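You operate a simulated robot arm through the tools that you are given. There is no shell and no other tool. Be economical: measure what you need, move in short steps, check, and stop when the job is done.

Carry out the task below with a simulated robot arm. There is one attempt and no reset: what you move stays moved.

Task
Brush all three heaps of crumbs into the blue dustpan.
Fine: with the round wooden brush, along the tiles, none astray, jam spot not smeared; brush back on its tile, dustpan stays. Set down upright: round wooden brush.

Only the result counts: the job must be done as asked and must still hold three seconds after the hand-in. Knocking over, shifting, dropping, spilling or breaking anything else fails it.

Robot
A 6-joint arm with a two-finger parallel gripper, fixed in place. Base frame: the origin is at the foot of the arm, x ahead of it, y to its left, z up; the work surface is at about z = 900. Lengths are in mm, angles in degrees, forces in N, time in s.
With the tool pointing down near the work surface it reaches from about 460 to 880 mm from the base axis. Its first joint turns from -115.0 to 115.0 degrees. Payload 4.2 kg.
Tool frame: the origin (TCP) lies between the finger pads and is the grasp point; the fingertips stand 23 mm ahead of it; z points along the fingers, y is the line along which they close. Largest opening 94 mm; finger width 38, thickness 10; the body of the gripper, 54 by 96 mm, starts 39 mm behind the TCP.
Orientation is that of the tool frame in the base frame, as a unit quaternion [w, x, y, z]. With the fingers straight down and closing along the base's y, the tool's x points along the base's -x, its y along +y and its z along -z.

Tools
- The arm moves only by the tool move_arm. Its argument "motion" is a list of rows, each an object (a shift or turn left out is 0, a gripper value left out holds the last) with "xyz": the shift along the tool's x, y, z in m, a list of three; "rotation": the turn, a rotation vector about the tool's x, y, z in degrees, a list of three; "grip": the closure, from 0 (fully open) to 1 (shut). In form: [{"xyz": [dx, dy, dz], "rotation": [ax, ay, az], "grip": grip}, ...]. A call has 1 to 12 rows; each row shifts and turns the commanded pose from where the row before left it, along the tool's axes as they then stand. Rows are played at 5 a second. More than 50 mm and 8.6 degrees between two rows, or a gripper value outside its range, and nothing of the call is played. A pose out of reach is approached as far as the arm can. The call stops where the force on the tool passes 40 N (or 10 N more than at its start, if that is more) or the arm is blocked; 0.2 s more then pass. The fingers move at their own pace (about 108 mm/s each) and stop on an object; they squeeze with about 38 N. The grip force told is the motor's: it shows also when the fingers shut on nothing. Time passes only in rows, and 0.2 s behind the last, so rows that do not move let the fingers close. It gives the time, the measured TCP pose, the force on the tool (base axes), the opening and the grip force at its end, in the units of the frame above (readings bear some noise), with the torque about the TCP (base axes, N m) and any sound that the robot's microphone picked up.
- Cameras (640 x 400 px; columns grow to the right, rows downward): "scene" is fixed at [50.2, -499.4, 1521.6]; the picture's right is [0.40, -0.92, 0.00], its down [-0.58, -0.26, -0.77] and it looks along [0.71, 0.31, -0.64] (base axes); focal length 340 px, centre (320, 200). "wrist" rides on the gripper at [86, 16, -74] in the tool frame; the picture's right is [-0.18, 0.98, 0.00], its down [-0.58, -0.11, -0.81] and it looks along [-0.79, -0.15, 0.59] (tool axes); focal length 243 px, centre (320, 200). There is no depth. A picture from a camera that has moved, and an enlarged one, comes with that camera's place and axes in the base frame and with its lens.
- capture(camera): a new picture of that camera. It takes no simulated time.
- raise_lower(by): slides the trunk up (or, below 0, down) by that many mm; the arm rides with it, the base frame stays. It gives what a move gives, with no picture.
- enlarge(camera, box): a new picture of the part [left, top, right, bottom] of that camera's present view, enlarged. It takes no simulated time.
- job_done(): hands the job in; it is judged then, once.

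Work in short steps. Places have to be worked out from the pictures, the camera data and where the tool is seen: move nearer, look again, correct. Check each grasp and each placing, and mend what went wrong. You have 120 turns and 64 pictures in all, those below and enlarged ones among them. Open the gripper and draw the arm clear of the work before you hand the job in, unless the task says otherwise; then end with one line.

The tools are called after "Emit:" as a command line: name --argument value ..., lists and objects as JSON in quotes. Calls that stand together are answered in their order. move_arm: Moves the arm, as the interface text tells. Its arguments: {"type":"object","properties":{"motion":{"type":"array","items":{"type":"object","properties":{"xyz":{"type":"array","items":{"type":"number"}},"rotation":{"type":"array","items":{"type":"number"}},"grip":{"type":"number"}}}}},"required":["motion"]} The other tools are called the same way: raise_lower (by) slides the trunk up or down; capture (camera) takes a picture; enlarge (camera, box) takes an enlarged picture of a part of a camera's view; job_done () hands the job in.

At the start:

```text
t: 0.0
tcp_pos: [550.9, -246.6, 1185.9]
tool_rot: [0.001, 0.0, 1.0, 0.0]
force: [-0.3, 0.7, 0.2]
torque: [-0.02, -0.02, 0.02]
width: 93.9
finger_force: 0.1
trunk travel left (down, up): [-825.0, 165.0]
```

scene: 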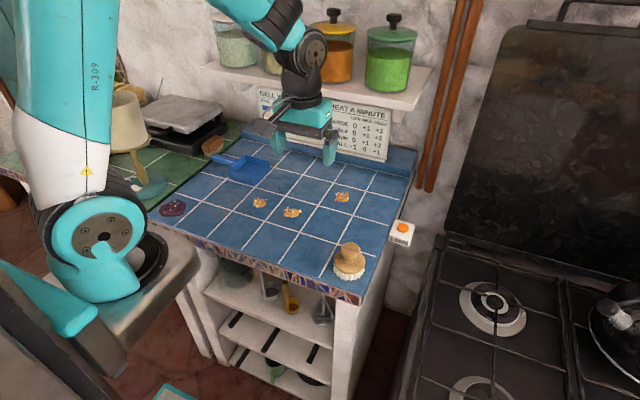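
wrist: 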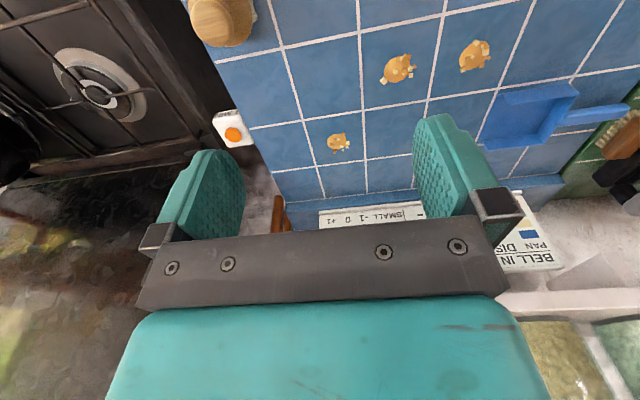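

I start by looking closer at the work area from the scene camera to find the brush, the heaps, the pan and the jam.

Emit:
enlarge --camera "scene" --box '[140, 120, 300, 220]'

Emit:
enlarge --camera "scene" --box '[260, 180, 420, 280]'

```text
4.00 times, centred on (220, 170) of scene
camera zoom: at [50.2, -499.4, 1521.6], right [0.4, -0.92, 0.0], down [-0.58, -0.26, -0.77], along [0.71, 0.31, -0.64], focal length 1360 px, centre (720, 320)
```

zoom: 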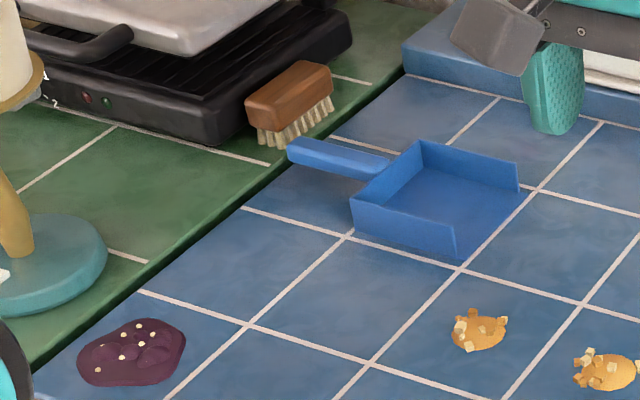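

```text
4.00 times, centred on (340, 230) of scene
camera zoom: at [50.2, -499.4, 1521.6], right [0.4, -0.92, 0.0], down [-0.58, -0.26, -0.77], along [0.71, 0.31, -0.64], focal length 1360 px, centre (240, 80)
```

zoom: 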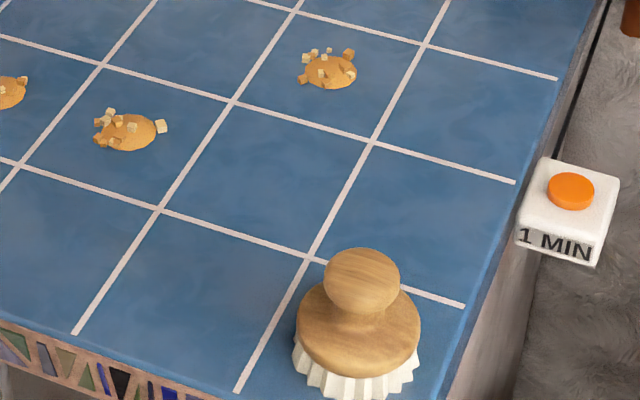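

Ground estimates: heaps at about (659,-48), (657,-148) and (774,-254). The pan mouth is at y≈15, x 723–826, open toward -y. The jam is at (541,161) and the brush at about (538,-357). I move above the brush with the gripper open and look again.

Emit:
move_arm --motion '[{"xyz": [0.004, -0.037, 0.02], "grip": 0}, {"xyz": [0.004, -0.037, 0.03]}, {"xyz": [0.004, -0.036, 0.03]}, {"xyz": [0, 0, 0.03]}, {"xyz": [0, 0, 0]}]'

Emit:
capture --camera "wrist"

Emit:
enlarge --camera "scene" --box '[270, 180, 430, 280]'

```text
t: 1.2
tcp_pos: [539.3, -356.4, 1076.4]
tool_rot: [0.0, 0.0, 1.0, 0.0]
force: [-1.0, 0.3, -0.3]
torque: [0.02, 0.01, 0.0]
width: 93.9
finger_force: 0.1
trunk travel left (down, up): [-825.0, 165.0]
```

```text
59 pictures are left
camera wrist: at [451.4, -340.5, 1151.0], right [0.18, 0.98, 0.0], down [0.58, -0.11, 0.81], along [0.79, -0.15, -0.59], focal length 243 px, centre (320, 200)
```

wrist: 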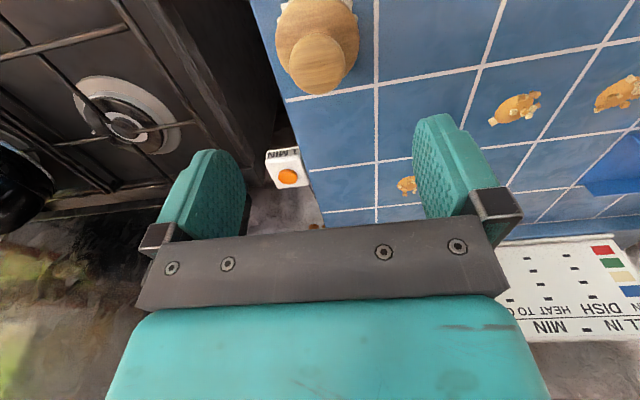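

```text
4.00 times, centred on (350, 230) of scene
camera zoom: at [50.2, -499.4, 1521.6], right [0.4, -0.92, 0.0], down [-0.58, -0.26, -0.77], along [0.71, 0.31, -0.64], focal length 1360 px, centre (200, 80)
```

zoom: 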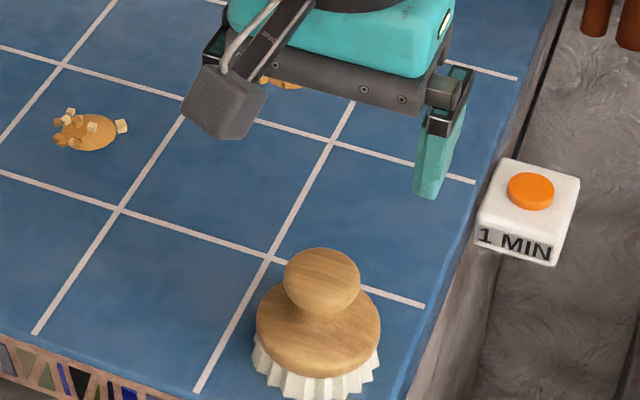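

The knob triangulates to about (533,-357) with its top near z≈975. I lower partway, correct x, and check from both cameras.

Emit:
move_arm --motion '[{"xyz": [0.006, 0, 0.04]}, {"xyz": [0, 0, 0.04]}, {"xyz": [0, 0, 0.0]}]'

Emit:
capture --camera "wrist"

Emit:
enlarge --camera "scene" --box '[290, 210, 418, 290]'

```text
t: 2.0
tcp_pos: [532.9, -356.1, 996.3]
tool_rot: [0.001, 0.0, 1.0, 0.001]
force: [0.6, -0.4, 0.2]
torque: [0.01, 0.01, 0.01]
width: 93.7
finger_force: 0.0
trunk travel left (down, up): [-825.0, 165.0]
```

```text
57 pictures are left
camera wrist: at [445.3, -339.1, 1070.9], right [0.18, 0.98, 0.0], down [0.58, -0.11, 0.81], along [0.79, -0.15, -0.59], focal length 243 px, centre (320, 200)
```

wrist: 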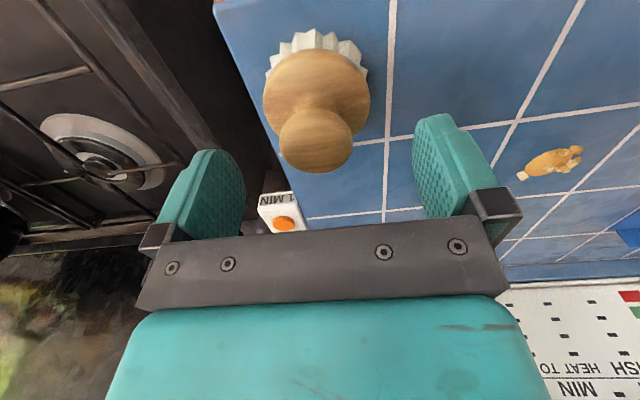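

```text
5.00 times, centred on (354, 250) of scene
camera zoom: at [50.2, -499.4, 1521.6], right [0.4, -0.92, 0.0], down [-0.58, -0.26, -0.77], along [0.71, 0.31, -0.64], focal length 1700 px, centre (150, -50)
```

zoom: 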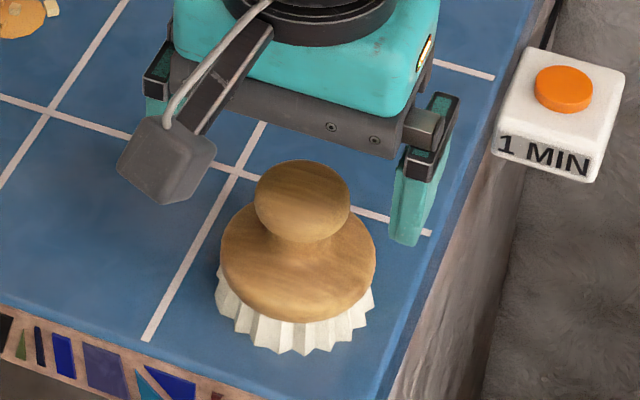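

The two wrist rays put the knob centre at about (534,-357,962). I descend to z≈966 and close on it.

Emit:
move_arm --motion '[{"xyz": [-0.001, -0.001, 0.015]}, {"xyz": [0, 0, 0.015]}, {"xyz": [0, 0, 0]}]'

Emit:
capture --camera "wrist"

Emit:
enlarge --camera "scene" --box '[290, 210, 418, 290]'

```text
t: 2.8
tcp_pos: [533.3, -356.6, 966.1]
tool_rot: [-0.001, 0.0, 1.0, 0.0]
force: [0.0, -0.1, 0.1]
torque: [-0.02, -0.01, 0.01]
width: 94.0
finger_force: 0.1
trunk travel left (down, up): [-825.0, 165.0]
```

```text
55 pictures are left
camera wrist: at [446.3, -340.2, 1041.3], right [0.18, 0.98, 0.0], down [0.58, -0.11, 0.81], along [0.79, -0.15, -0.59], focal length 243 px, centre (320, 200)
```

wrist: 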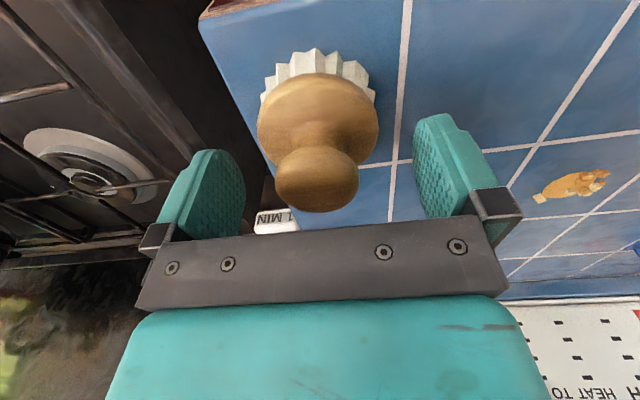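

```text
5.00 times, centred on (354, 250) of scene
camera zoom: at [50.2, -499.4, 1521.6], right [0.4, -0.92, 0.0], down [-0.58, -0.26, -0.77], along [0.71, 0.31, -0.64], focal length 1700 px, centre (150, -50)
```

zoom: 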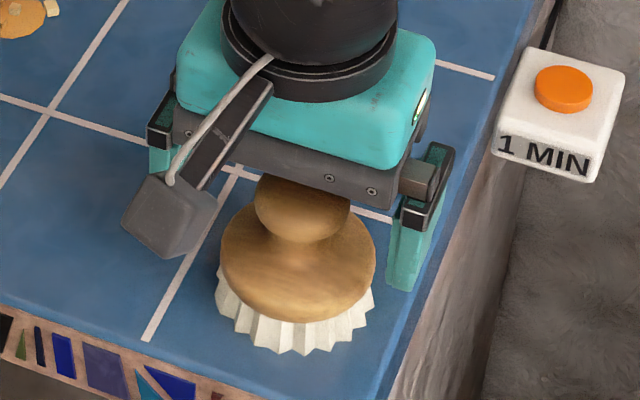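

The knob now sits right between the pads, so I close the gripper.

Emit:
move_arm --motion '[{"grip": 0.5}, {"grip": 0.7}, {"grip": 1}, {"grip": 1}, {"grip": 1}]'

Emit:
capture --camera "wrist"

```text
t: 4.0
tcp_pos: [533.8, -355.8, 966.1]
tool_rot: [0.0, 0.0, 1.0, 0.0]
force: [0.6, 0.2, 0.3]
torque: [0.04, -0.02, -0.01]
width: 41.0
finger_force: 38.5
trunk travel left (down, up): [-825.0, 165.0]
```

```text
53 pictures are left
camera wrist: at [446.2, -340.2, 1041.5], right [0.18, 0.98, 0.0], down [0.58, -0.11, 0.81], along [0.79, -0.15, -0.59], focal length 243 px, centre (320, 200)
```

wrist: 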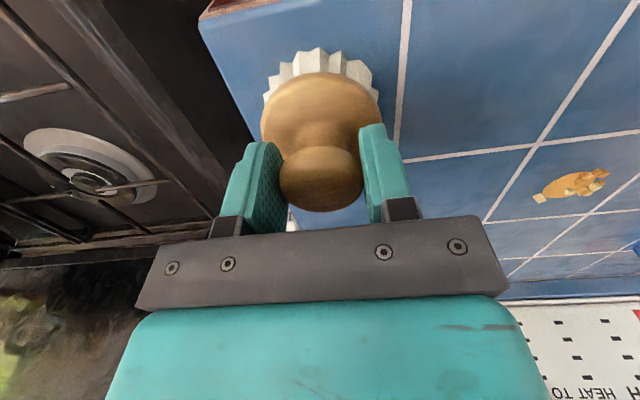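

The knob is held at 41 mm. I lift 25 mm, go behind the far heap to about (774,-340), and check the hold.

Emit:
move_arm --motion '[{"xyz": [0, 0, -0.025]}, {"xyz": [-0.04, 0.002, 0]}, {"xyz": [-0.04, 0.003, 0]}, {"xyz": [-0.04, 0.003, 0]}, {"xyz": [-0.04, 0.003, 0]}, {"xyz": [-0.04, 0.003, 0]}, {"xyz": [-0.04, 0.003, 0]}, {}]'

Emit:
enlarge --camera "scene" --box '[210, 120, 450, 270]'

Emit:
capture --camera "wrist"

```text
t: 5.8
tcp_pos: [761.4, -339.7, 992.1]
tool_rot: [-0.005, 0.004, 1.0, 0.002]
force: [0.1, 0.3, -0.6]
torque: [-0.02, 0.0, 0.01]
width: 41.0
finger_force: 38.4
trunk travel left (down, up): [-825.0, 165.0]
```

```text
2.67 times, centred on (330, 195) of scene
camera zoom: at [50.2, -499.4, 1521.6], right [0.4, -0.92, 0.0], down [-0.58, -0.26, -0.77], along [0.71, 0.31, -0.64], focal length 907 px, centre (293, 213)
```

zoom: 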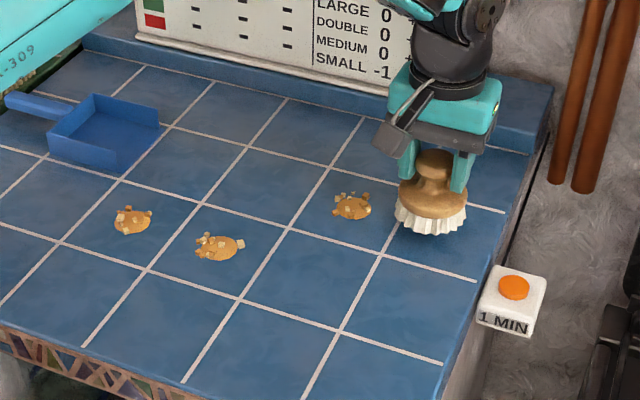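

```text
51 pictures are left
camera wrist: at [675.7, -323.2, 1068.0], right [0.19, 0.98, 0.0], down [0.59, -0.12, 0.8], along [0.79, -0.15, -0.6], focal length 243 px, centre (320, 200)
```

wrist: 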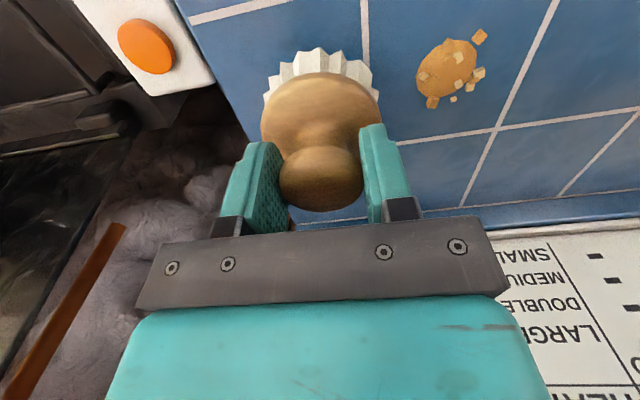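

Emit:
move_arm --motion '[{}, {}]'

```text
t: 6.4
tcp_pos: [762.1, -339.9, 990.3]
tool_rot: [-0.005, 0.003, 1.0, 0.003]
force: [1.1, 0.4, -0.5]
torque: [0.02, -0.02, 0.0]
width: 40.8
finger_force: 38.0
trunk travel left (down, up): [-825.0, 165.0]
```

The arm stops about 12 mm short in x, near its reach limit. I pull the command back a little and lower the brush onto the tile.

Emit:
move_arm --motion '[{"xyz": [0.007, 0.0, 0.012]}, {"xyz": [0, 0, 0.012]}, {}]'

```text
t: 7.2
tcp_pos: [766.5, -340.6, 969.1]
tool_rot: [0.001, 0.0, 1.0, 0.0]
force: [0.2, 0.0, -0.7]
torque: [-0.03, 0.03, 0.03]
width: 41.1
finger_force: 37.9
trunk travel left (down, up): [-825.0, 165.0]
```

Now at (766.5,-340.6), just above contact. I lower 2 mm and brush gently toward +y up to the heap.

Emit:
move_arm --motion '[{"xyz": [0, 0, 0.002]}, {"xyz": [-0.001, 0.012, 0]}, {"xyz": [0, 0.012, 0]}, {"xyz": [0, 0.012, 0]}, {"xyz": [0, 0.012, 0]}, {"xyz": [0, 0.012, 0]}, {"xyz": [0, 0.012, 0]}, {}]'

Emit:
capture --camera "wrist"

```text
t: 9.0
tcp_pos: [766.9, -268.6, 965.8]
tool_rot: [-0.001, 0.0, 1.0, 0.0]
force: [-0.7, 0.1, -0.3]
torque: [0.02, -0.02, 0.01]
width: 40.6
finger_force: 37.7
trunk travel left (down, up): [-825.0, 165.0]
```

```text
50 pictures are left
camera wrist: at [680.1, -252.1, 1041.4], right [0.18, 0.98, 0.0], down [0.58, -0.11, 0.81], along [0.79, -0.15, -0.59], focal length 243 px, centre (320, 200)
```

wrist: 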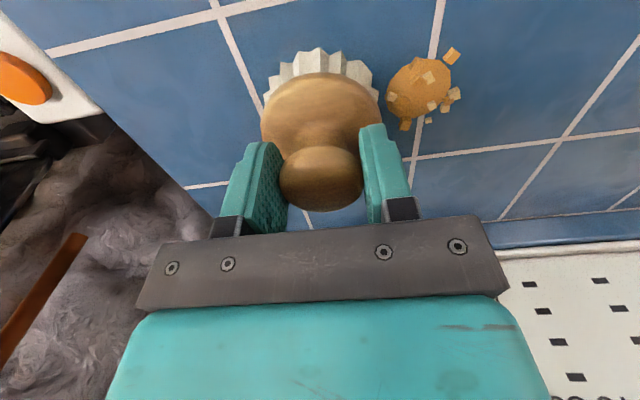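

The heap is moving as one body ahead of the brush, at about (768,-207), well centred. I keep sweeping +y.

Emit:
move_arm --motion '[{"xyz": [0, 0.012, 0]}, {"xyz": [0, 0.012, 0]}, {"xyz": [0, 0.012, 0]}, {"xyz": [0, 0.012, 0]}, {"xyz": [0, 0.012, 0]}, {"xyz": [0, 0.012, 0]}, {}]'

Emit:
capture --camera "wrist"

```text
t: 10.6
tcp_pos: [766.9, -196.2, 964.3]
tool_rot: [0.0, 0.001, 1.0, 0.001]
force: [0.9, -1.3, 8.2]
torque: [-0.09, 0.01, -0.01]
width: 40.7
finger_force: 38.0
trunk travel left (down, up): [-825.0, 165.0]
```

```text
49 pictures are left
camera wrist: at [679.8, -180.2, 1041.3], right [0.18, 0.98, 0.0], down [0.58, -0.11, 0.81], along [0.79, -0.15, -0.59], focal length 243 px, centre (320, 200)
```

wrist: 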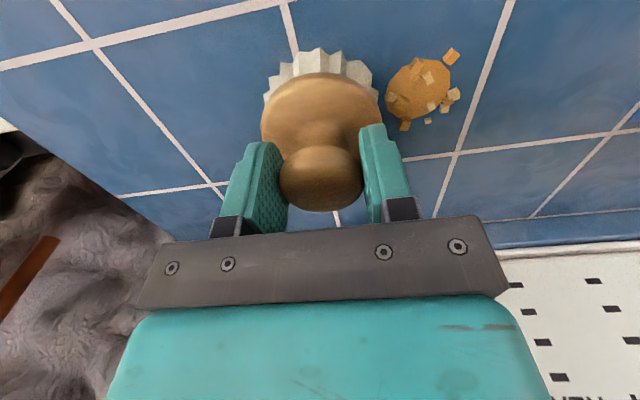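

The heap rides steadily against the brush. I ease the press by 0.5 mm and go on, shifting x slightly toward the mouth centre.

Emit:
move_arm --motion '[{"xyz": [0, 0.012, -0.0005]}, {"xyz": [0, 0.012, 0]}, {"xyz": [0, 0.012, 0]}, {"xyz": [0, 0.012, 0]}, {"xyz": [0, 0.012, 0]}, {"xyz": [0, 0.012, 0]}, {"xyz": [0, 0.012, 0]}, {"xyz": [0, 0.012, 0]}, {}]'

Emit:
capture --camera "wrist"

Emit:
enlarge --camera "scene" --box '[200, 130, 360, 230]'

```text
t: 12.6
tcp_pos: [768.2, -100.3, 966.1]
tool_rot: [0.0, 0.0, 1.0, 0.0]
force: [0.0, -0.1, -0.5]
torque: [-0.01, -0.01, -0.02]
width: 40.6
finger_force: 38.0
trunk travel left (down, up): [-825.0, 165.0]
```

```text
48 pictures are left
camera wrist: at [680.2, -84.3, 1041.5], right [0.18, 0.98, 0.0], down [0.58, -0.11, 0.81], along [0.79, -0.15, -0.59], focal length 243 px, centre (320, 200)
```

wrist: 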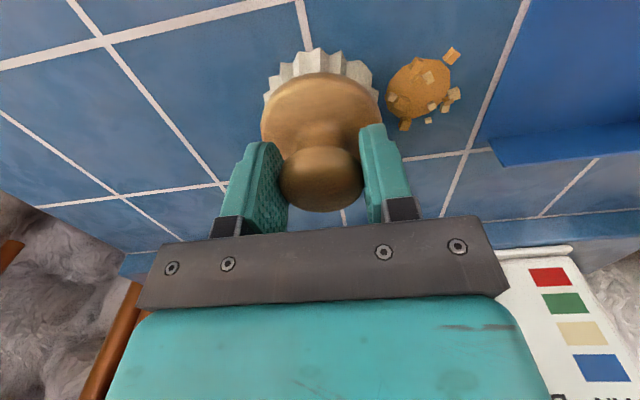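

```text
4.00 times, centred on (280, 180) of scene
camera zoom: at [50.2, -499.4, 1521.6], right [0.4, -0.92, 0.0], down [-0.58, -0.26, -0.77], along [0.71, 0.31, -0.64], focal length 1360 px, centre (480, 280)
```

zoom: 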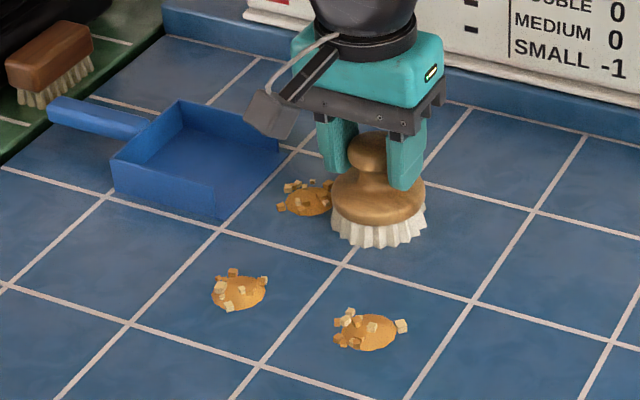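

The heap is at about (768,-39), the mouth edge at y≈14, and the inside centre at x≈771. I continue slowly over the lip and check that the pan does not move.

Emit:
move_arm --motion '[{"xyz": [-0.001, 0.01, 0]}, {"xyz": [-0.001, 0.01, 0]}, {"xyz": [0, 0.01, 0]}, {"xyz": [0, 0.01, 0]}, {"xyz": [0, 0.01, 0]}, {"xyz": [0, 0.01, 0]}, {"xyz": [0, 0.008, 0]}, {}]'

Emit:
capture --camera "wrist"

Emit:
enlarge --camera "scene" --box '[200, 130, 360, 230]'

```text
t: 14.4
tcp_pos: [768.5, -32.2, 965.6]
tool_rot: [0.0, 0.001, 1.0, 0.0]
force: [0.2, -1.0, 2.7]
torque: [-0.08, -0.02, -0.03]
width: 40.6
finger_force: 37.3
trunk travel left (down, up): [-825.0, 165.0]
```

```text
46 pictures are left
camera wrist: at [682.1, -16.3, 1041.4], right [0.19, 0.98, 0.0], down [0.58, -0.11, 0.81], along [0.79, -0.15, -0.59], focal length 243 px, centre (320, 200)
```

wrist: 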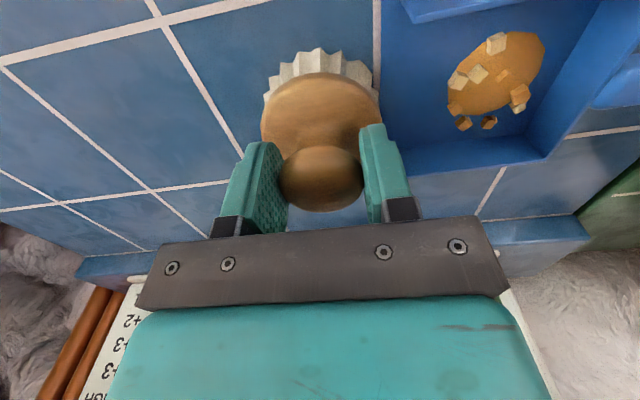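

```text
4.00 times, centred on (280, 180) of scene
camera zoom: at [50.2, -499.4, 1521.6], right [0.4, -0.92, 0.0], down [-0.58, -0.26, -0.77], along [0.71, 0.31, -0.64], focal length 1360 px, centre (480, 280)
```

zoom: 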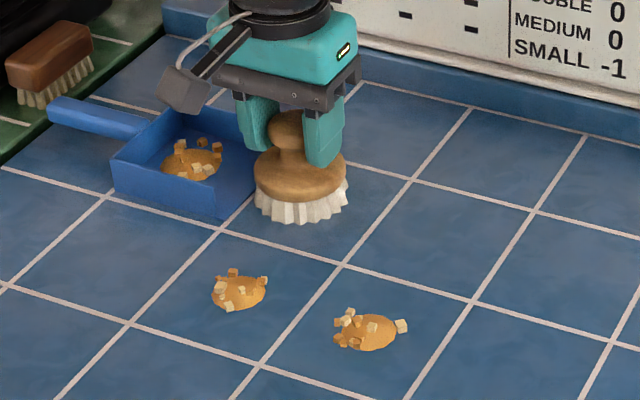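

The first heap is in the pan and the pan has not moved. I lift the brush and carry it in front of the left heap, to about (572,-50), for a push along +x to the mouth lane.

Emit:
move_arm --motion '[{"xyz": [0, -0.015, -0.03]}, {"xyz": [0, 0, -0.02]}, {"xyz": [0.04, 0, 0]}, {"xyz": [0.04, 0, 0]}, {"xyz": [0.04, 0, 0]}, {"xyz": [0.04, 0, 0]}, {"xyz": [0.036, -0.002, 0]}, {}]'

Emit:
capture --camera "wrist"

```text
t: 16.2
tcp_pos: [573.1, -49.5, 1016.5]
tool_rot: [0.0, -0.001, 1.0, 0.001]
force: [0.5, -0.8, -0.8]
torque: [-0.01, 0.03, -0.02]
width: 40.7
finger_force: 37.7
trunk travel left (down, up): [-825.0, 165.0]
```

```text
44 pictures are left
camera wrist: at [486.3, -32.9, 1091.7], right [0.18, 0.98, 0.0], down [0.58, -0.11, 0.81], along [0.79, -0.15, -0.59], focal length 243 px, centre (320, 200)
```

wrist: 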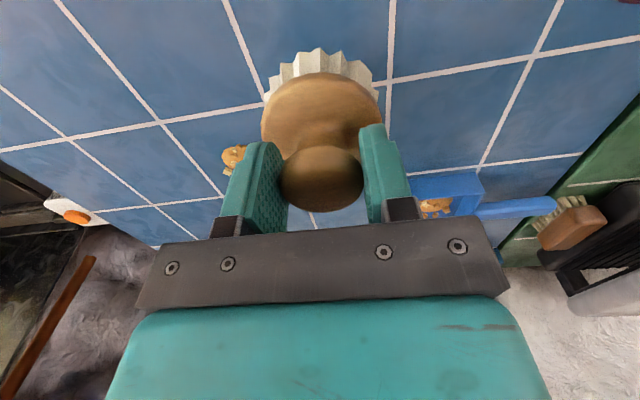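

I lower the brush to the tile here, then push +x and check with the scene camera.

Emit:
move_arm --motion '[{"xyz": [0, 0, 0.03]}, {"xyz": [0, 0, 0.02]}, {}, {"xyz": [-0.012, 0, 0]}, {"xyz": [-0.012, 0, 0]}, {"xyz": [-0.012, 0, 0]}, {"xyz": [-0.01, 0, 0]}, {}]'

Emit:
enlarge --camera "scene" --box '[200, 130, 360, 230]'

```text
t: 18.0
tcp_pos: [620.8, -49.1, 966.8]
tool_rot: [0.0, 0.002, 1.0, 0.0]
force: [-0.6, 1.2, -0.2]
torque: [-0.05, 0.02, -0.01]
width: 40.8
finger_force: 37.8
trunk travel left (down, up): [-825.0, 165.0]
```

```text
4.00 times, centred on (280, 180) of scene
camera zoom: at [50.2, -499.4, 1521.6], right [0.4, -0.92, 0.0], down [-0.58, -0.26, -0.77], along [0.71, 0.31, -0.64], focal length 1360 px, centre (480, 280)
```

zoom: 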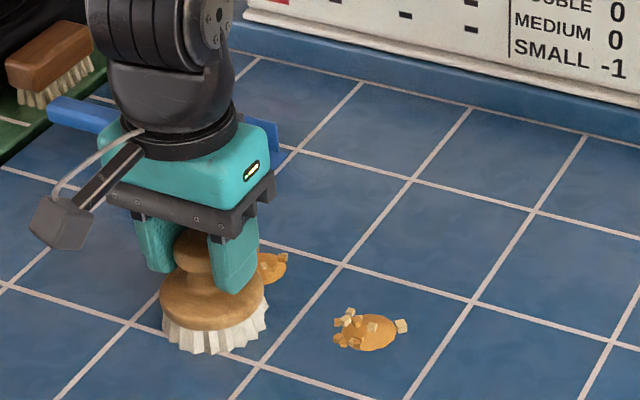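

The visible right edge of the heap fits a centred push, with the heap at about (681,-49). I keep pushing +x.

Emit:
move_arm --motion '[{"xyz": [-0.012, 0, 0]}, {"xyz": [-0.012, 0, 0]}, {"xyz": [-0.012, 0, 0]}, {"xyz": [-0.012, 0, 0]}, {}]'

Emit:
enlarge --camera "scene" --box '[200, 130, 360, 230]'

Emit:
capture --camera "wrist"

```text
t: 19.2
tcp_pos: [668.3, -50.2, 965.2]
tool_rot: [0.001, 0.0, 1.0, 0.0]
force: [0.1, 1.0, 3.0]
torque: [-0.02, 0.04, 0.0]
width: 41.1
finger_force: 38.5
trunk travel left (down, up): [-825.0, 165.0]
```

```text
4.00 times, centred on (280, 180) of scene
camera zoom: at [50.2, -499.4, 1521.6], right [0.4, -0.92, 0.0], down [-0.58, -0.26, -0.77], along [0.71, 0.31, -0.64], focal length 1360 px, centre (480, 280)
```

zoom: 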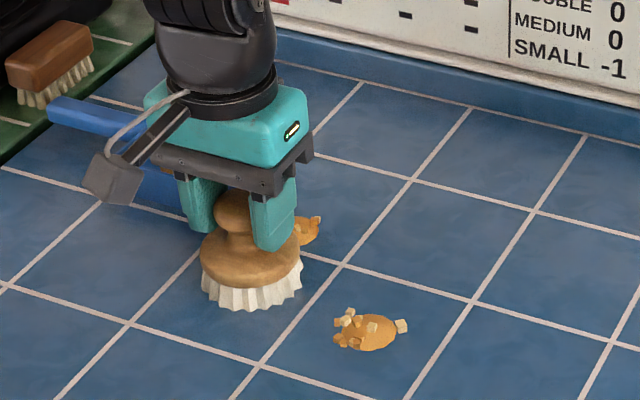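

```text
41 pictures are left
camera wrist: at [580.7, -33.6, 1041.5], right [0.18, 0.98, 0.0], down [0.58, -0.11, 0.81], along [0.79, -0.15, -0.59], focal length 243 px, centre (320, 200)
```

wrist: 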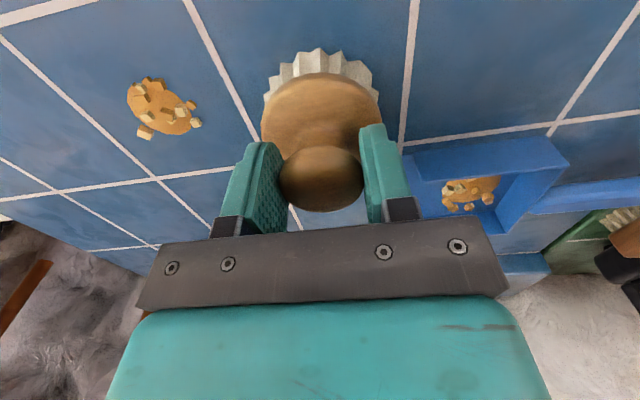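

Still on track, with the heap at about (728,-49). Another 40 mm brings it in line with the mouth.

Emit:
move_arm --motion '[{"xyz": [-0.012, 0, 0]}, {"xyz": [-0.012, 0, 0]}, {"xyz": [-0.012, 0, 0]}, {"xyz": [-0.006, 0, 0]}, {}, {"xyz": [0.015, 0, 0]}, {"xyz": [0.005, 0, -0.03]}, {"xyz": [0, -0.03, -0.02]}, {"xyz": [0, -0.04, 0]}, {}]'

Emit:
capture --camera "wrist"

Emit:
enlarge --camera "scene" --box '[200, 130, 360, 230]'

```text
t: 21.4
tcp_pos: [690.5, -121.1, 1015.5]
tool_rot: [0.0, 0.0, 1.0, -0.001]
force: [0.3, 0.0, -0.3]
torque: [-0.04, 0.0, -0.03]
width: 40.9
finger_force: 37.8
trunk travel left (down, up): [-825.0, 165.0]
```

```text
40 pictures are left
camera wrist: at [602.5, -103.7, 1091.5], right [0.18, 0.98, 0.0], down [0.58, -0.11, 0.81], along [0.79, -0.15, -0.59], focal length 243 px, centre (320, 200)
```

wrist: 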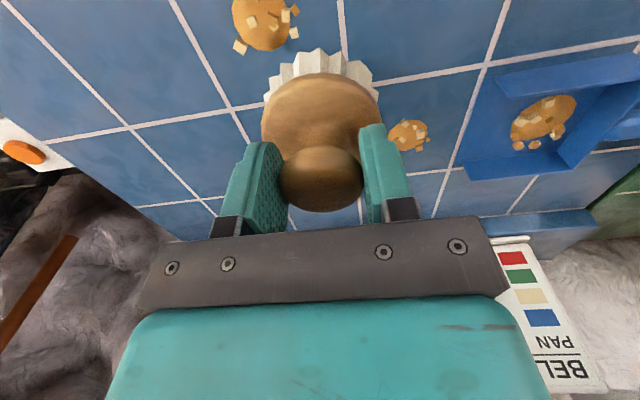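

```text
4.00 times, centred on (280, 180) of scene
camera zoom: at [50.2, -499.4, 1521.6], right [0.4, -0.92, 0.0], down [-0.58, -0.26, -0.77], along [0.71, 0.31, -0.64], focal length 1360 px, centre (480, 280)
```

zoom: 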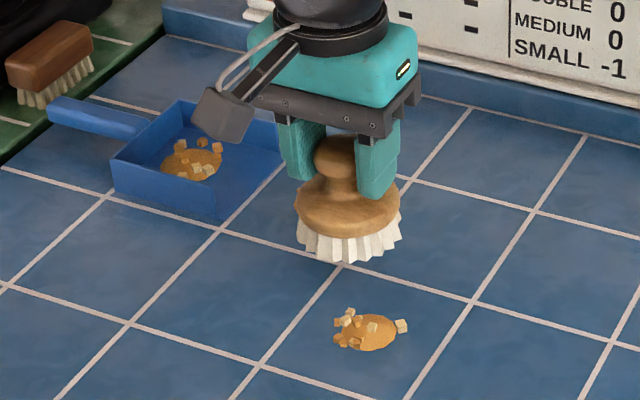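

The left heap is now at about (764,-51), right in the mouth lane. I go behind it at (764,-129), lower, and sweep +y.

Emit:
move_arm --motion '[{"xyz": [-0.037, -0.008, 0]}, {"xyz": [-0.037, 0, 0]}, {"xyz": [0, 0, 0.03]}, {"xyz": [0, 0, 0.02]}, {}, {"xyz": [0, 0.012, 0]}, {"xyz": [0, 0.012, 0]}, {"xyz": [0, 0.012, 0]}, {}]'

Emit:
capture --camera "wrist"

```text
t: 23.4
tcp_pos: [764.5, -91.4, 965.5]
tool_rot: [0.001, 0.001, 1.0, 0.0]
force: [-0.3, 0.4, -1.5]
torque: [0.02, -0.03, 0.02]
width: 41.0
finger_force: 38.0
trunk travel left (down, up): [-825.0, 165.0]
```

```text
38 pictures are left
camera wrist: at [676.5, -75.3, 1041.8], right [0.18, 0.98, 0.0], down [0.58, -0.11, 0.81], along [0.79, -0.15, -0.59], focal length 243 px, centre (320, 200)
```

wrist: 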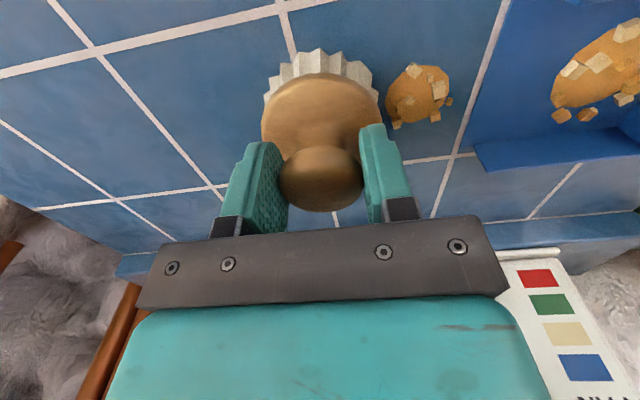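

The heap is centred on the brush, so I continue into the pan to y≈-32, as with the first heap.

Emit:
move_arm --motion '[{"xyz": [-0.001, 0.01, 0]}, {"xyz": [-0.001, 0.01, 0]}, {"xyz": [0, 0.01, 0]}, {"xyz": [0, 0.01, 0]}, {"xyz": [0, 0.01, 0]}, {"xyz": [0, 0.009, 0]}, {}]'

Emit:
capture --camera "wrist"

Emit:
enlarge --camera "scene" --box '[200, 130, 360, 230]'

```text
t: 25.0
tcp_pos: [766.9, -32.6, 966.7]
tool_rot: [0.0, 0.001, 1.0, 0.0]
force: [-0.8, 0.1, -0.6]
torque: [0.0, -0.02, -0.01]
width: 41.0
finger_force: 38.0
trunk travel left (down, up): [-825.0, 165.0]
```

```text
37 pictures are left
camera wrist: at [678.6, -16.1, 1041.6], right [0.19, 0.98, 0.0], down [0.58, -0.11, 0.81], along [0.79, -0.15, -0.59], focal length 243 px, centre (320, 200)
```

wrist: 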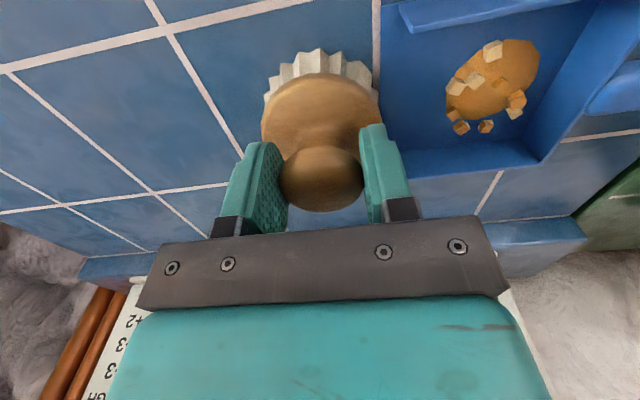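

```text
4.00 times, centred on (280, 180) of scene
camera zoom: at [50.2, -499.4, 1521.6], right [0.4, -0.92, 0.0], down [-0.58, -0.26, -0.77], along [0.71, 0.31, -0.64], focal length 1360 px, centre (480, 280)
```

zoom: 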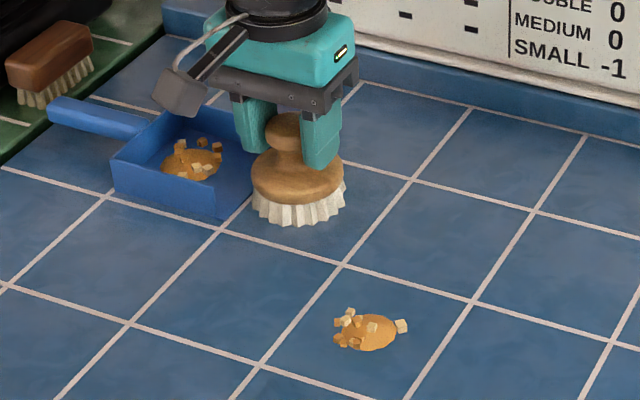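

The second heap has merged into the pile in the pan. I lift and check that nothing was left under the brush, then go in front of the last heap, which is at about (653,-150).

Emit:
move_arm --motion '[{"xyz": [0, -0.015, -0.03]}, {"xyz": [0, -0.03, -0.02]}, {"xyz": [0, -0.035, 0]}, {"xyz": [0, -0.037, 0]}, {"xyz": [0.04, 0, 0]}, {"xyz": [0.04, 0, 0]}, {"xyz": [0.04, 0, 0]}, {"xyz": [0.04, 0, 0]}, {"xyz": [0.037, 0, 0]}, {}]'

Emit:
enlarge --camera "scene" --box '[200, 130, 360, 230]'

```text
t: 27.2
tcp_pos: [568.4, -149.7, 1015.7]
tool_rot: [0.0, 0.0, 1.0, 0.0]
force: [-0.2, -0.4, 0.0]
torque: [0.0, 0.0, -0.01]
width: 40.7
finger_force: 37.8
trunk travel left (down, up): [-825.0, 165.0]
```

```text
4.00 times, centred on (280, 180) of scene
camera zoom: at [50.2, -499.4, 1521.6], right [0.4, -0.92, 0.0], down [-0.58, -0.26, -0.77], along [0.71, 0.31, -0.64], focal length 1360 px, centre (480, 280)
```

zoom: 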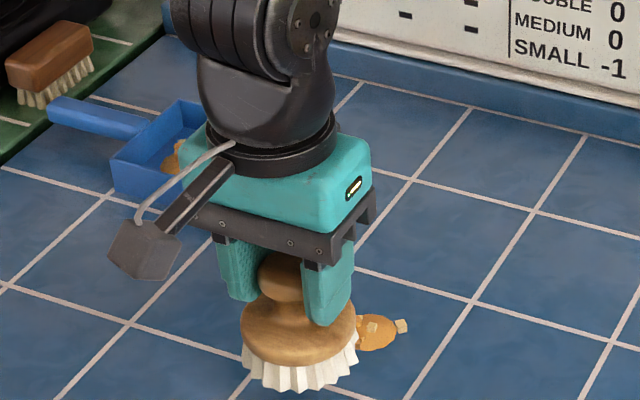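

The brush is in front of the last heap, so I lower it and push +x.

Emit:
move_arm --motion '[{"xyz": [0, 0, 0.03]}, {"xyz": [0, 0, 0.02]}, {}, {"xyz": [-0.012, 0, 0]}, {"xyz": [-0.012, 0, 0]}, {"xyz": [-0.012, 0, 0]}, {"xyz": [-0.012, 0, 0]}, {"xyz": [-0.012, 0, 0]}, {}]'

Emit:
enlarge --camera "scene" --box '[200, 130, 360, 230]'

```text
t: 29.2
tcp_pos: [628.1, -150.5, 966.4]
tool_rot: [0.001, 0.001, 1.0, 0.0]
force: [-2.6, -0.4, 4.1]
torque: [-0.03, -0.05, 0.0]
width: 40.6
finger_force: 38.0
trunk travel left (down, up): [-825.0, 165.0]
```

```text
4.00 times, centred on (280, 180) of scene
camera zoom: at [50.2, -499.4, 1521.6], right [0.4, -0.92, 0.0], down [-0.58, -0.26, -0.77], along [0.71, 0.31, -0.64], focal length 1360 px, centre (480, 280)
```

zoom: 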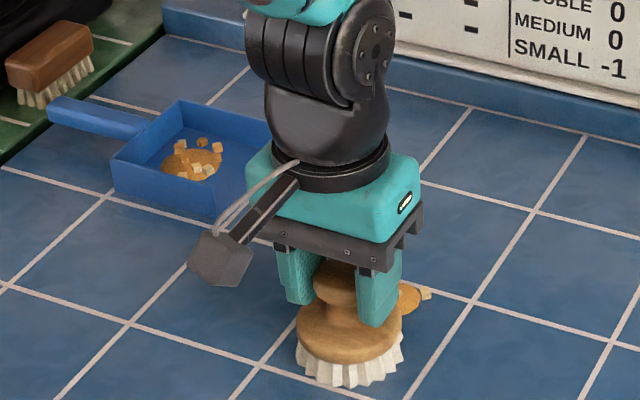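

Clean so far: the tile lane is empty and the heap is ahead of the brush. I push on to x≈706, then back off and look.

Emit:
move_arm --motion '[{"xyz": [-0.012, 0, 0]}, {"xyz": [-0.012, 0, 0]}, {"xyz": [-0.012, 0, 0]}, {"xyz": [-0.012, 0, 0]}, {"xyz": [-0.012, 0, 0]}, {"xyz": [-0.012, 0, 0]}, {"xyz": [-0.008, 0, 0]}, {}, {"xyz": [0.015, 0, 0]}, {"xyz": [0.005, 0, -0.03]}, {"xyz": [0, -0.03, -0.02]}, {"xyz": [0, -0.045, 0]}]'

Emit:
capture --camera "wrist"

Emit:
enlarge --camera "scene" --box '[200, 130, 360, 230]'

```text
t: 31.8
tcp_pos: [689.1, -224.5, 1016.6]
tool_rot: [-0.001, 0.0, 1.0, 0.0]
force: [-0.5, 0.8, -1.2]
torque: [-0.04, 0.04, -0.01]
width: 40.9
finger_force: 37.7
trunk travel left (down, up): [-825.0, 165.0]
```

```text
33 pictures are left
camera wrist: at [602.1, -208.5, 1091.7], right [0.18, 0.98, 0.0], down [0.58, -0.11, 0.81], along [0.79, -0.15, -0.59], focal length 243 px, centre (320, 200)
```

wrist: 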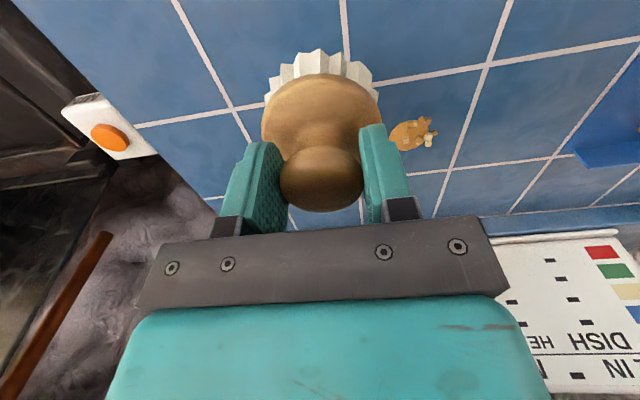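

```text
4.00 times, centred on (280, 180) of scene
camera zoom: at [50.2, -499.4, 1521.6], right [0.4, -0.92, 0.0], down [-0.58, -0.26, -0.77], along [0.71, 0.31, -0.64], focal length 1360 px, centre (480, 280)
```

zoom: 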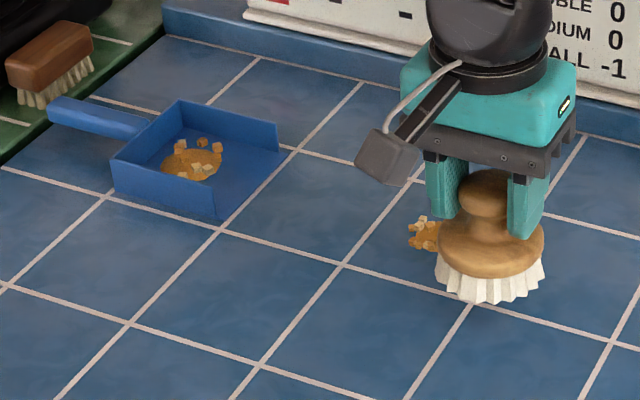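

The last heap is at about (766,-152). I go behind it at (766,-231), lower, and sweep +y.

Emit:
move_arm --motion '[{"xyz": [-0.038, -0.007, 0]}, {"xyz": [-0.039, 0, 0]}, {"xyz": [0, 0, 0.03]}, {"xyz": [0, 0, 0.02]}, {}, {"xyz": [0, 0.012, 0]}, {"xyz": [0, 0.012, 0]}, {"xyz": [0, 0.012, 0]}, {"xyz": [0, 0.012, 0]}, {"xyz": [0, 0.012, 0]}, {}]'

Emit:
capture --camera "wrist"

```text
t: 34.2
tcp_pos: [766.2, -172.3, 965.8]
tool_rot: [0.0, 0.001, 1.0, 0.0]
force: [0.8, -2.2, 6.4]
torque: [-0.11, -0.01, -0.02]
width: 40.8
finger_force: 38.5
trunk travel left (down, up): [-825.0, 165.0]
```

```text
31 pictures are left
camera wrist: at [678.4, -155.1, 1041.5], right [0.19, 0.98, 0.0], down [0.58, -0.11, 0.81], along [0.79, -0.15, -0.59], focal length 243 px, centre (320, 200)
```

wrist: 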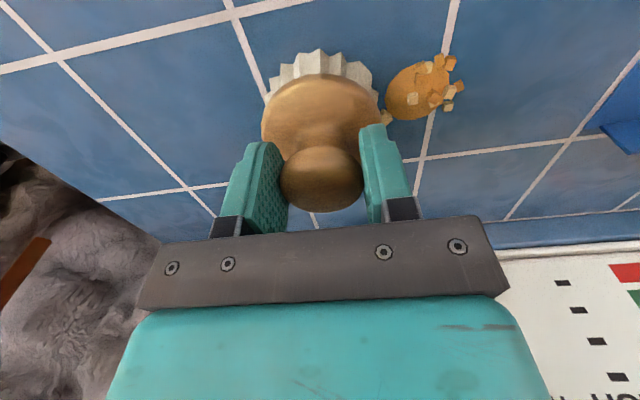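

Well centred, so I continue +y in two parts to the pan.

Emit:
move_arm --motion '[{"xyz": [0, 0.012, 0]}, {"xyz": [0, 0.012, 0]}, {"xyz": [0, 0.012, 0]}, {"xyz": [0, 0.012, 0]}, {"xyz": [0, 0.012, 0]}, {"xyz": [0, 0.012, 0]}, {}]'

Emit:
capture --camera "wrist"

```text
t: 35.8
tcp_pos: [764.6, -98.5, 966.1]
tool_rot: [0.0, 0.0, 1.0, 0.0]
force: [0.6, -0.9, 4.9]
torque: [-0.14, -0.02, -0.03]
width: 40.9
finger_force: 37.8
trunk travel left (down, up): [-825.0, 165.0]
```

```text
30 pictures are left
camera wrist: at [677.6, -82.7, 1041.5], right [0.18, 0.98, 0.0], down [0.58, -0.11, 0.81], along [0.79, -0.15, -0.59], focal length 243 px, centre (320, 200)
```

wrist: 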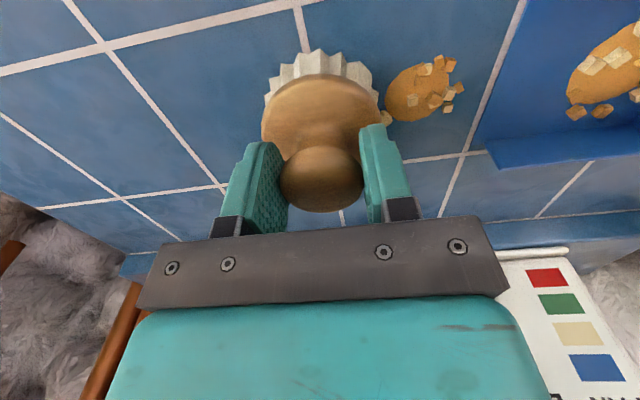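

The heap is at the approach, so I make the final push into the pan to y≈-32.

Emit:
move_arm --motion '[{"xyz": [0, 0.01, 0]}, {"xyz": [-0.001, 0.01, 0]}, {"xyz": [0, 0.01, 0]}, {"xyz": [0, 0.01, 0]}, {"xyz": [0, 0.01, 0]}, {"xyz": [0, 0.01, 0]}, {"xyz": [0, 0.006, 0]}, {}]'

Emit:
capture --camera "wrist"

```text
t: 37.6
tcp_pos: [765.4, -33.5, 965.4]
tool_rot: [0.0, 0.002, 1.0, 0.0]
force: [0.3, -2.4, 6.7]
torque: [-0.17, -0.03, -0.08]
width: 40.7
finger_force: 37.7
trunk travel left (down, up): [-825.0, 165.0]
```

```text
29 pictures are left
camera wrist: at [678.8, -16.9, 1041.4], right [0.19, 0.98, 0.0], down [0.58, -0.11, 0.81], along [0.79, -0.15, -0.59], focal length 243 px, centre (320, 200)
```

wrist: 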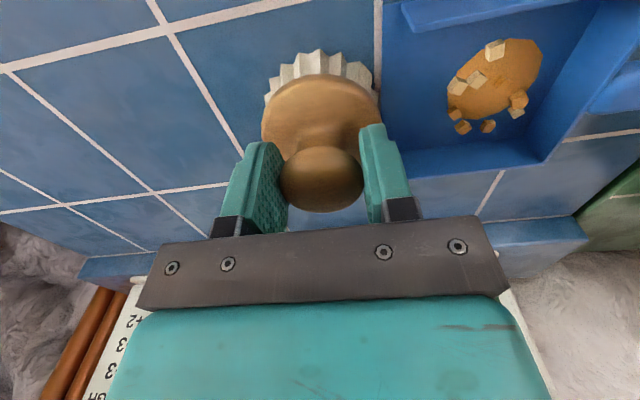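

All three heaps are in the pan. I lift and return the brush to above its tile at (533.5,-356).

Emit:
move_arm --motion '[{"xyz": [0, -0.015, -0.03]}, {"xyz": [0, 0, -0.02]}, {"xyz": [0.029, -0.0385, 0]}, {"xyz": [0.029, -0.0385, 0]}, {"xyz": [0.029, -0.0385, 0]}, {"xyz": [0.029, -0.0385, 0]}, {"xyz": [0.029, -0.0385, 0]}, {"xyz": [0.029, -0.0385, 0]}, {"xyz": [0.029, -0.0385, 0]}, {"xyz": [0.029, -0.0385, 0]}, {}]'

Emit:
capture --camera "scene"

Emit:
enlarge --camera "scene" --box '[200, 130, 360, 230]'

```text
t: 40.0
tcp_pos: [533.4, -354.9, 1017.3]
tool_rot: [0.0, 0.0, 1.0, 0.0]
force: [0.3, -0.4, -0.7]
torque: [0.02, 0.0, 0.02]
width: 40.8
finger_force: 38.3
trunk travel left (down, up): [-825.0, 165.0]
```

```text
28 pictures are left
```

scene: 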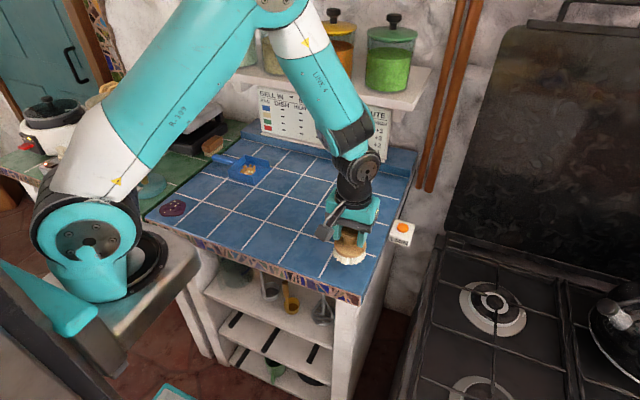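

```text
4.00 times, centred on (280, 180) of scene
camera zoom: at [50.2, -499.4, 1521.6], right [0.4, -0.92, 0.0], down [-0.58, -0.26, -0.77], along [0.71, 0.31, -0.64], focal length 1360 px, centre (480, 280)
```

zoom: 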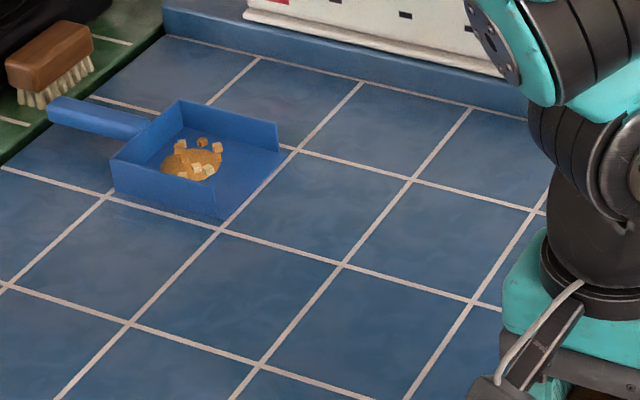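

The tiles are clean and the pan is in place. I lower the brush onto its tile, gently at the end.

Emit:
move_arm --motion '[{"xyz": [0, -0.001, 0.025]}, {"xyz": [0, 0, 0.02]}, {"xyz": [0, 0, 0.004]}, {"xyz": [0, 0, 0.001]}, {}]'

Emit:
enlarge --camera "scene" --box '[290, 210, 418, 290]'

```text
t: 41.2
tcp_pos: [535.4, -356.9, 966.7]
tool_rot: [0.0, 0.0, 1.0, -0.001]
force: [-0.1, 0.6, -0.9]
torque: [0.0, -0.02, 0.0]
width: 40.6
finger_force: 38.2
trunk travel left (down, up): [-825.0, 165.0]
```

```text
5.00 times, centred on (354, 250) of scene
camera zoom: at [50.2, -499.4, 1521.6], right [0.4, -0.92, 0.0], down [-0.58, -0.26, -0.77], along [0.71, 0.31, -0.64], focal length 1700 px, centre (150, -50)
```

zoom: 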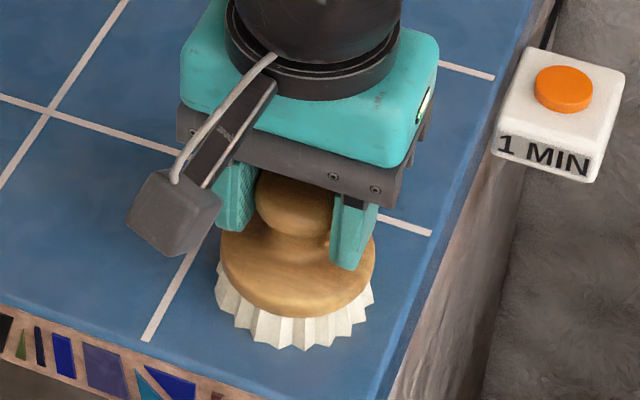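

The place matches the original, but contact is barely there. I lower slightly more until it bears.

Emit:
move_arm --motion '[{"xyz": [0.001, 0, 0.0006]}, {}]'

```text
t: 41.8
tcp_pos: [533.7, -358.2, 966.4]
tool_rot: [0.001, 0.0, 1.0, 0.0]
force: [2.6, -0.6, 5.0]
torque: [0.07, -0.12, -0.04]
width: 40.9
finger_force: 37.8
trunk travel left (down, up): [-825.0, 165.0]
```

It bears on the tile with 5 N, so I open the fingers slowly and then rise clear.

Emit:
move_arm --motion '[{"grip": 0.5}, {"grip": 0.3}, {"grip": 0}, {"grip": 0}, {}]'

Emit:
capture --camera "wrist"

```text
t: 43.0
tcp_pos: [533.3, -357.5, 966.1]
tool_rot: [0.0, 0.0, 1.0, -0.001]
force: [0.7, 0.1, 0.4]
torque: [0.01, -0.02, 0.0]
width: 94.2
finger_force: 0.1
trunk travel left (down, up): [-825.0, 165.0]
```

```text
25 pictures are left
camera wrist: at [446.3, -341.2, 1041.1], right [0.18, 0.98, 0.0], down [0.58, -0.11, 0.81], along [0.79, -0.15, -0.59], focal length 243 px, centre (320, 200)
```

wrist: 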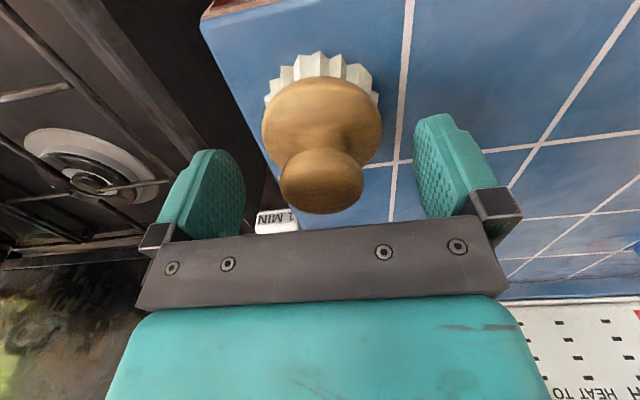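

The brush stands free and upright. I raise the arm clear and do a final check.

Emit:
move_arm --motion '[{"xyz": [0, 0, -0.03]}, {"xyz": [0, 0, -0.04]}, {"xyz": [0, 0, -0.045]}, {"xyz": [0, 0, -0.045]}, {"xyz": [0, 0.045, -0.02]}, {"xyz": [0, 0.045, 0]}, {}]'

Emit:
enlarge --camera "scene" --box '[140, 120, 428, 300]'

Emit:
enlarge --camera "scene" --box '[140, 120, 300, 220]'

```text
t: 44.6
tcp_pos: [533.6, -267.0, 1147.9]
tool_rot: [0.0, 0.0, 1.0, -0.001]
force: [-0.4, 0.0, 0.0]
torque: [0.0, -0.04, -0.01]
width: 93.9
finger_force: 0.2
trunk travel left (down, up): [-825.0, 165.0]
```

```text
2.22 times, centred on (284, 210) of scene
camera zoom: at [50.2, -499.4, 1521.6], right [0.4, -0.92, 0.0], down [-0.58, -0.26, -0.77], along [0.71, 0.31, -0.64], focal length 756 px, centre (400, 178)
```

zoom: 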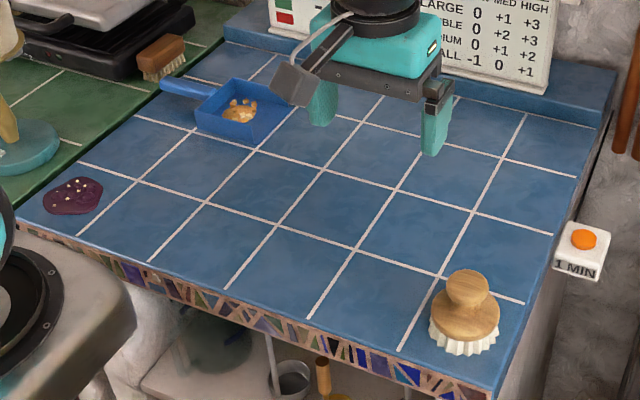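

```text
4.00 times, centred on (220, 170) of scene
camera zoom: at [50.2, -499.4, 1521.6], right [0.4, -0.92, 0.0], down [-0.58, -0.26, -0.77], along [0.71, 0.31, -0.64], focal length 1360 px, centre (720, 320)
```

zoom: 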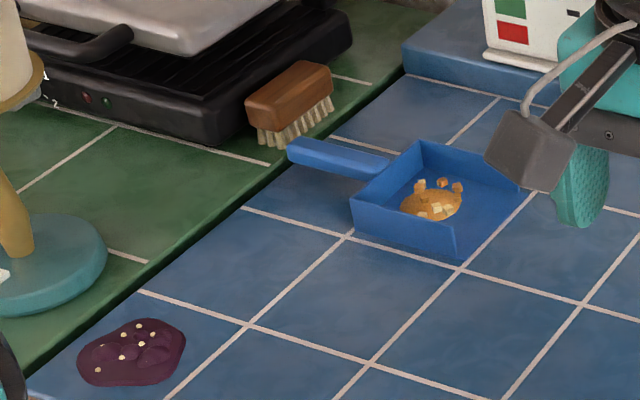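

The crumbs are in the pan, and the pan and jam look unchanged. The tiles are clear and the brush is upright on its tile, so I hand in.

Emit:
job_done

```text
The job is handed in.
```

All three heaps are brushed into the blue dustpan, with no crumbs visible on the tiles, the jam spot and dustpan untouched, and the round wooden brush upright on its tile; the job is handed in.
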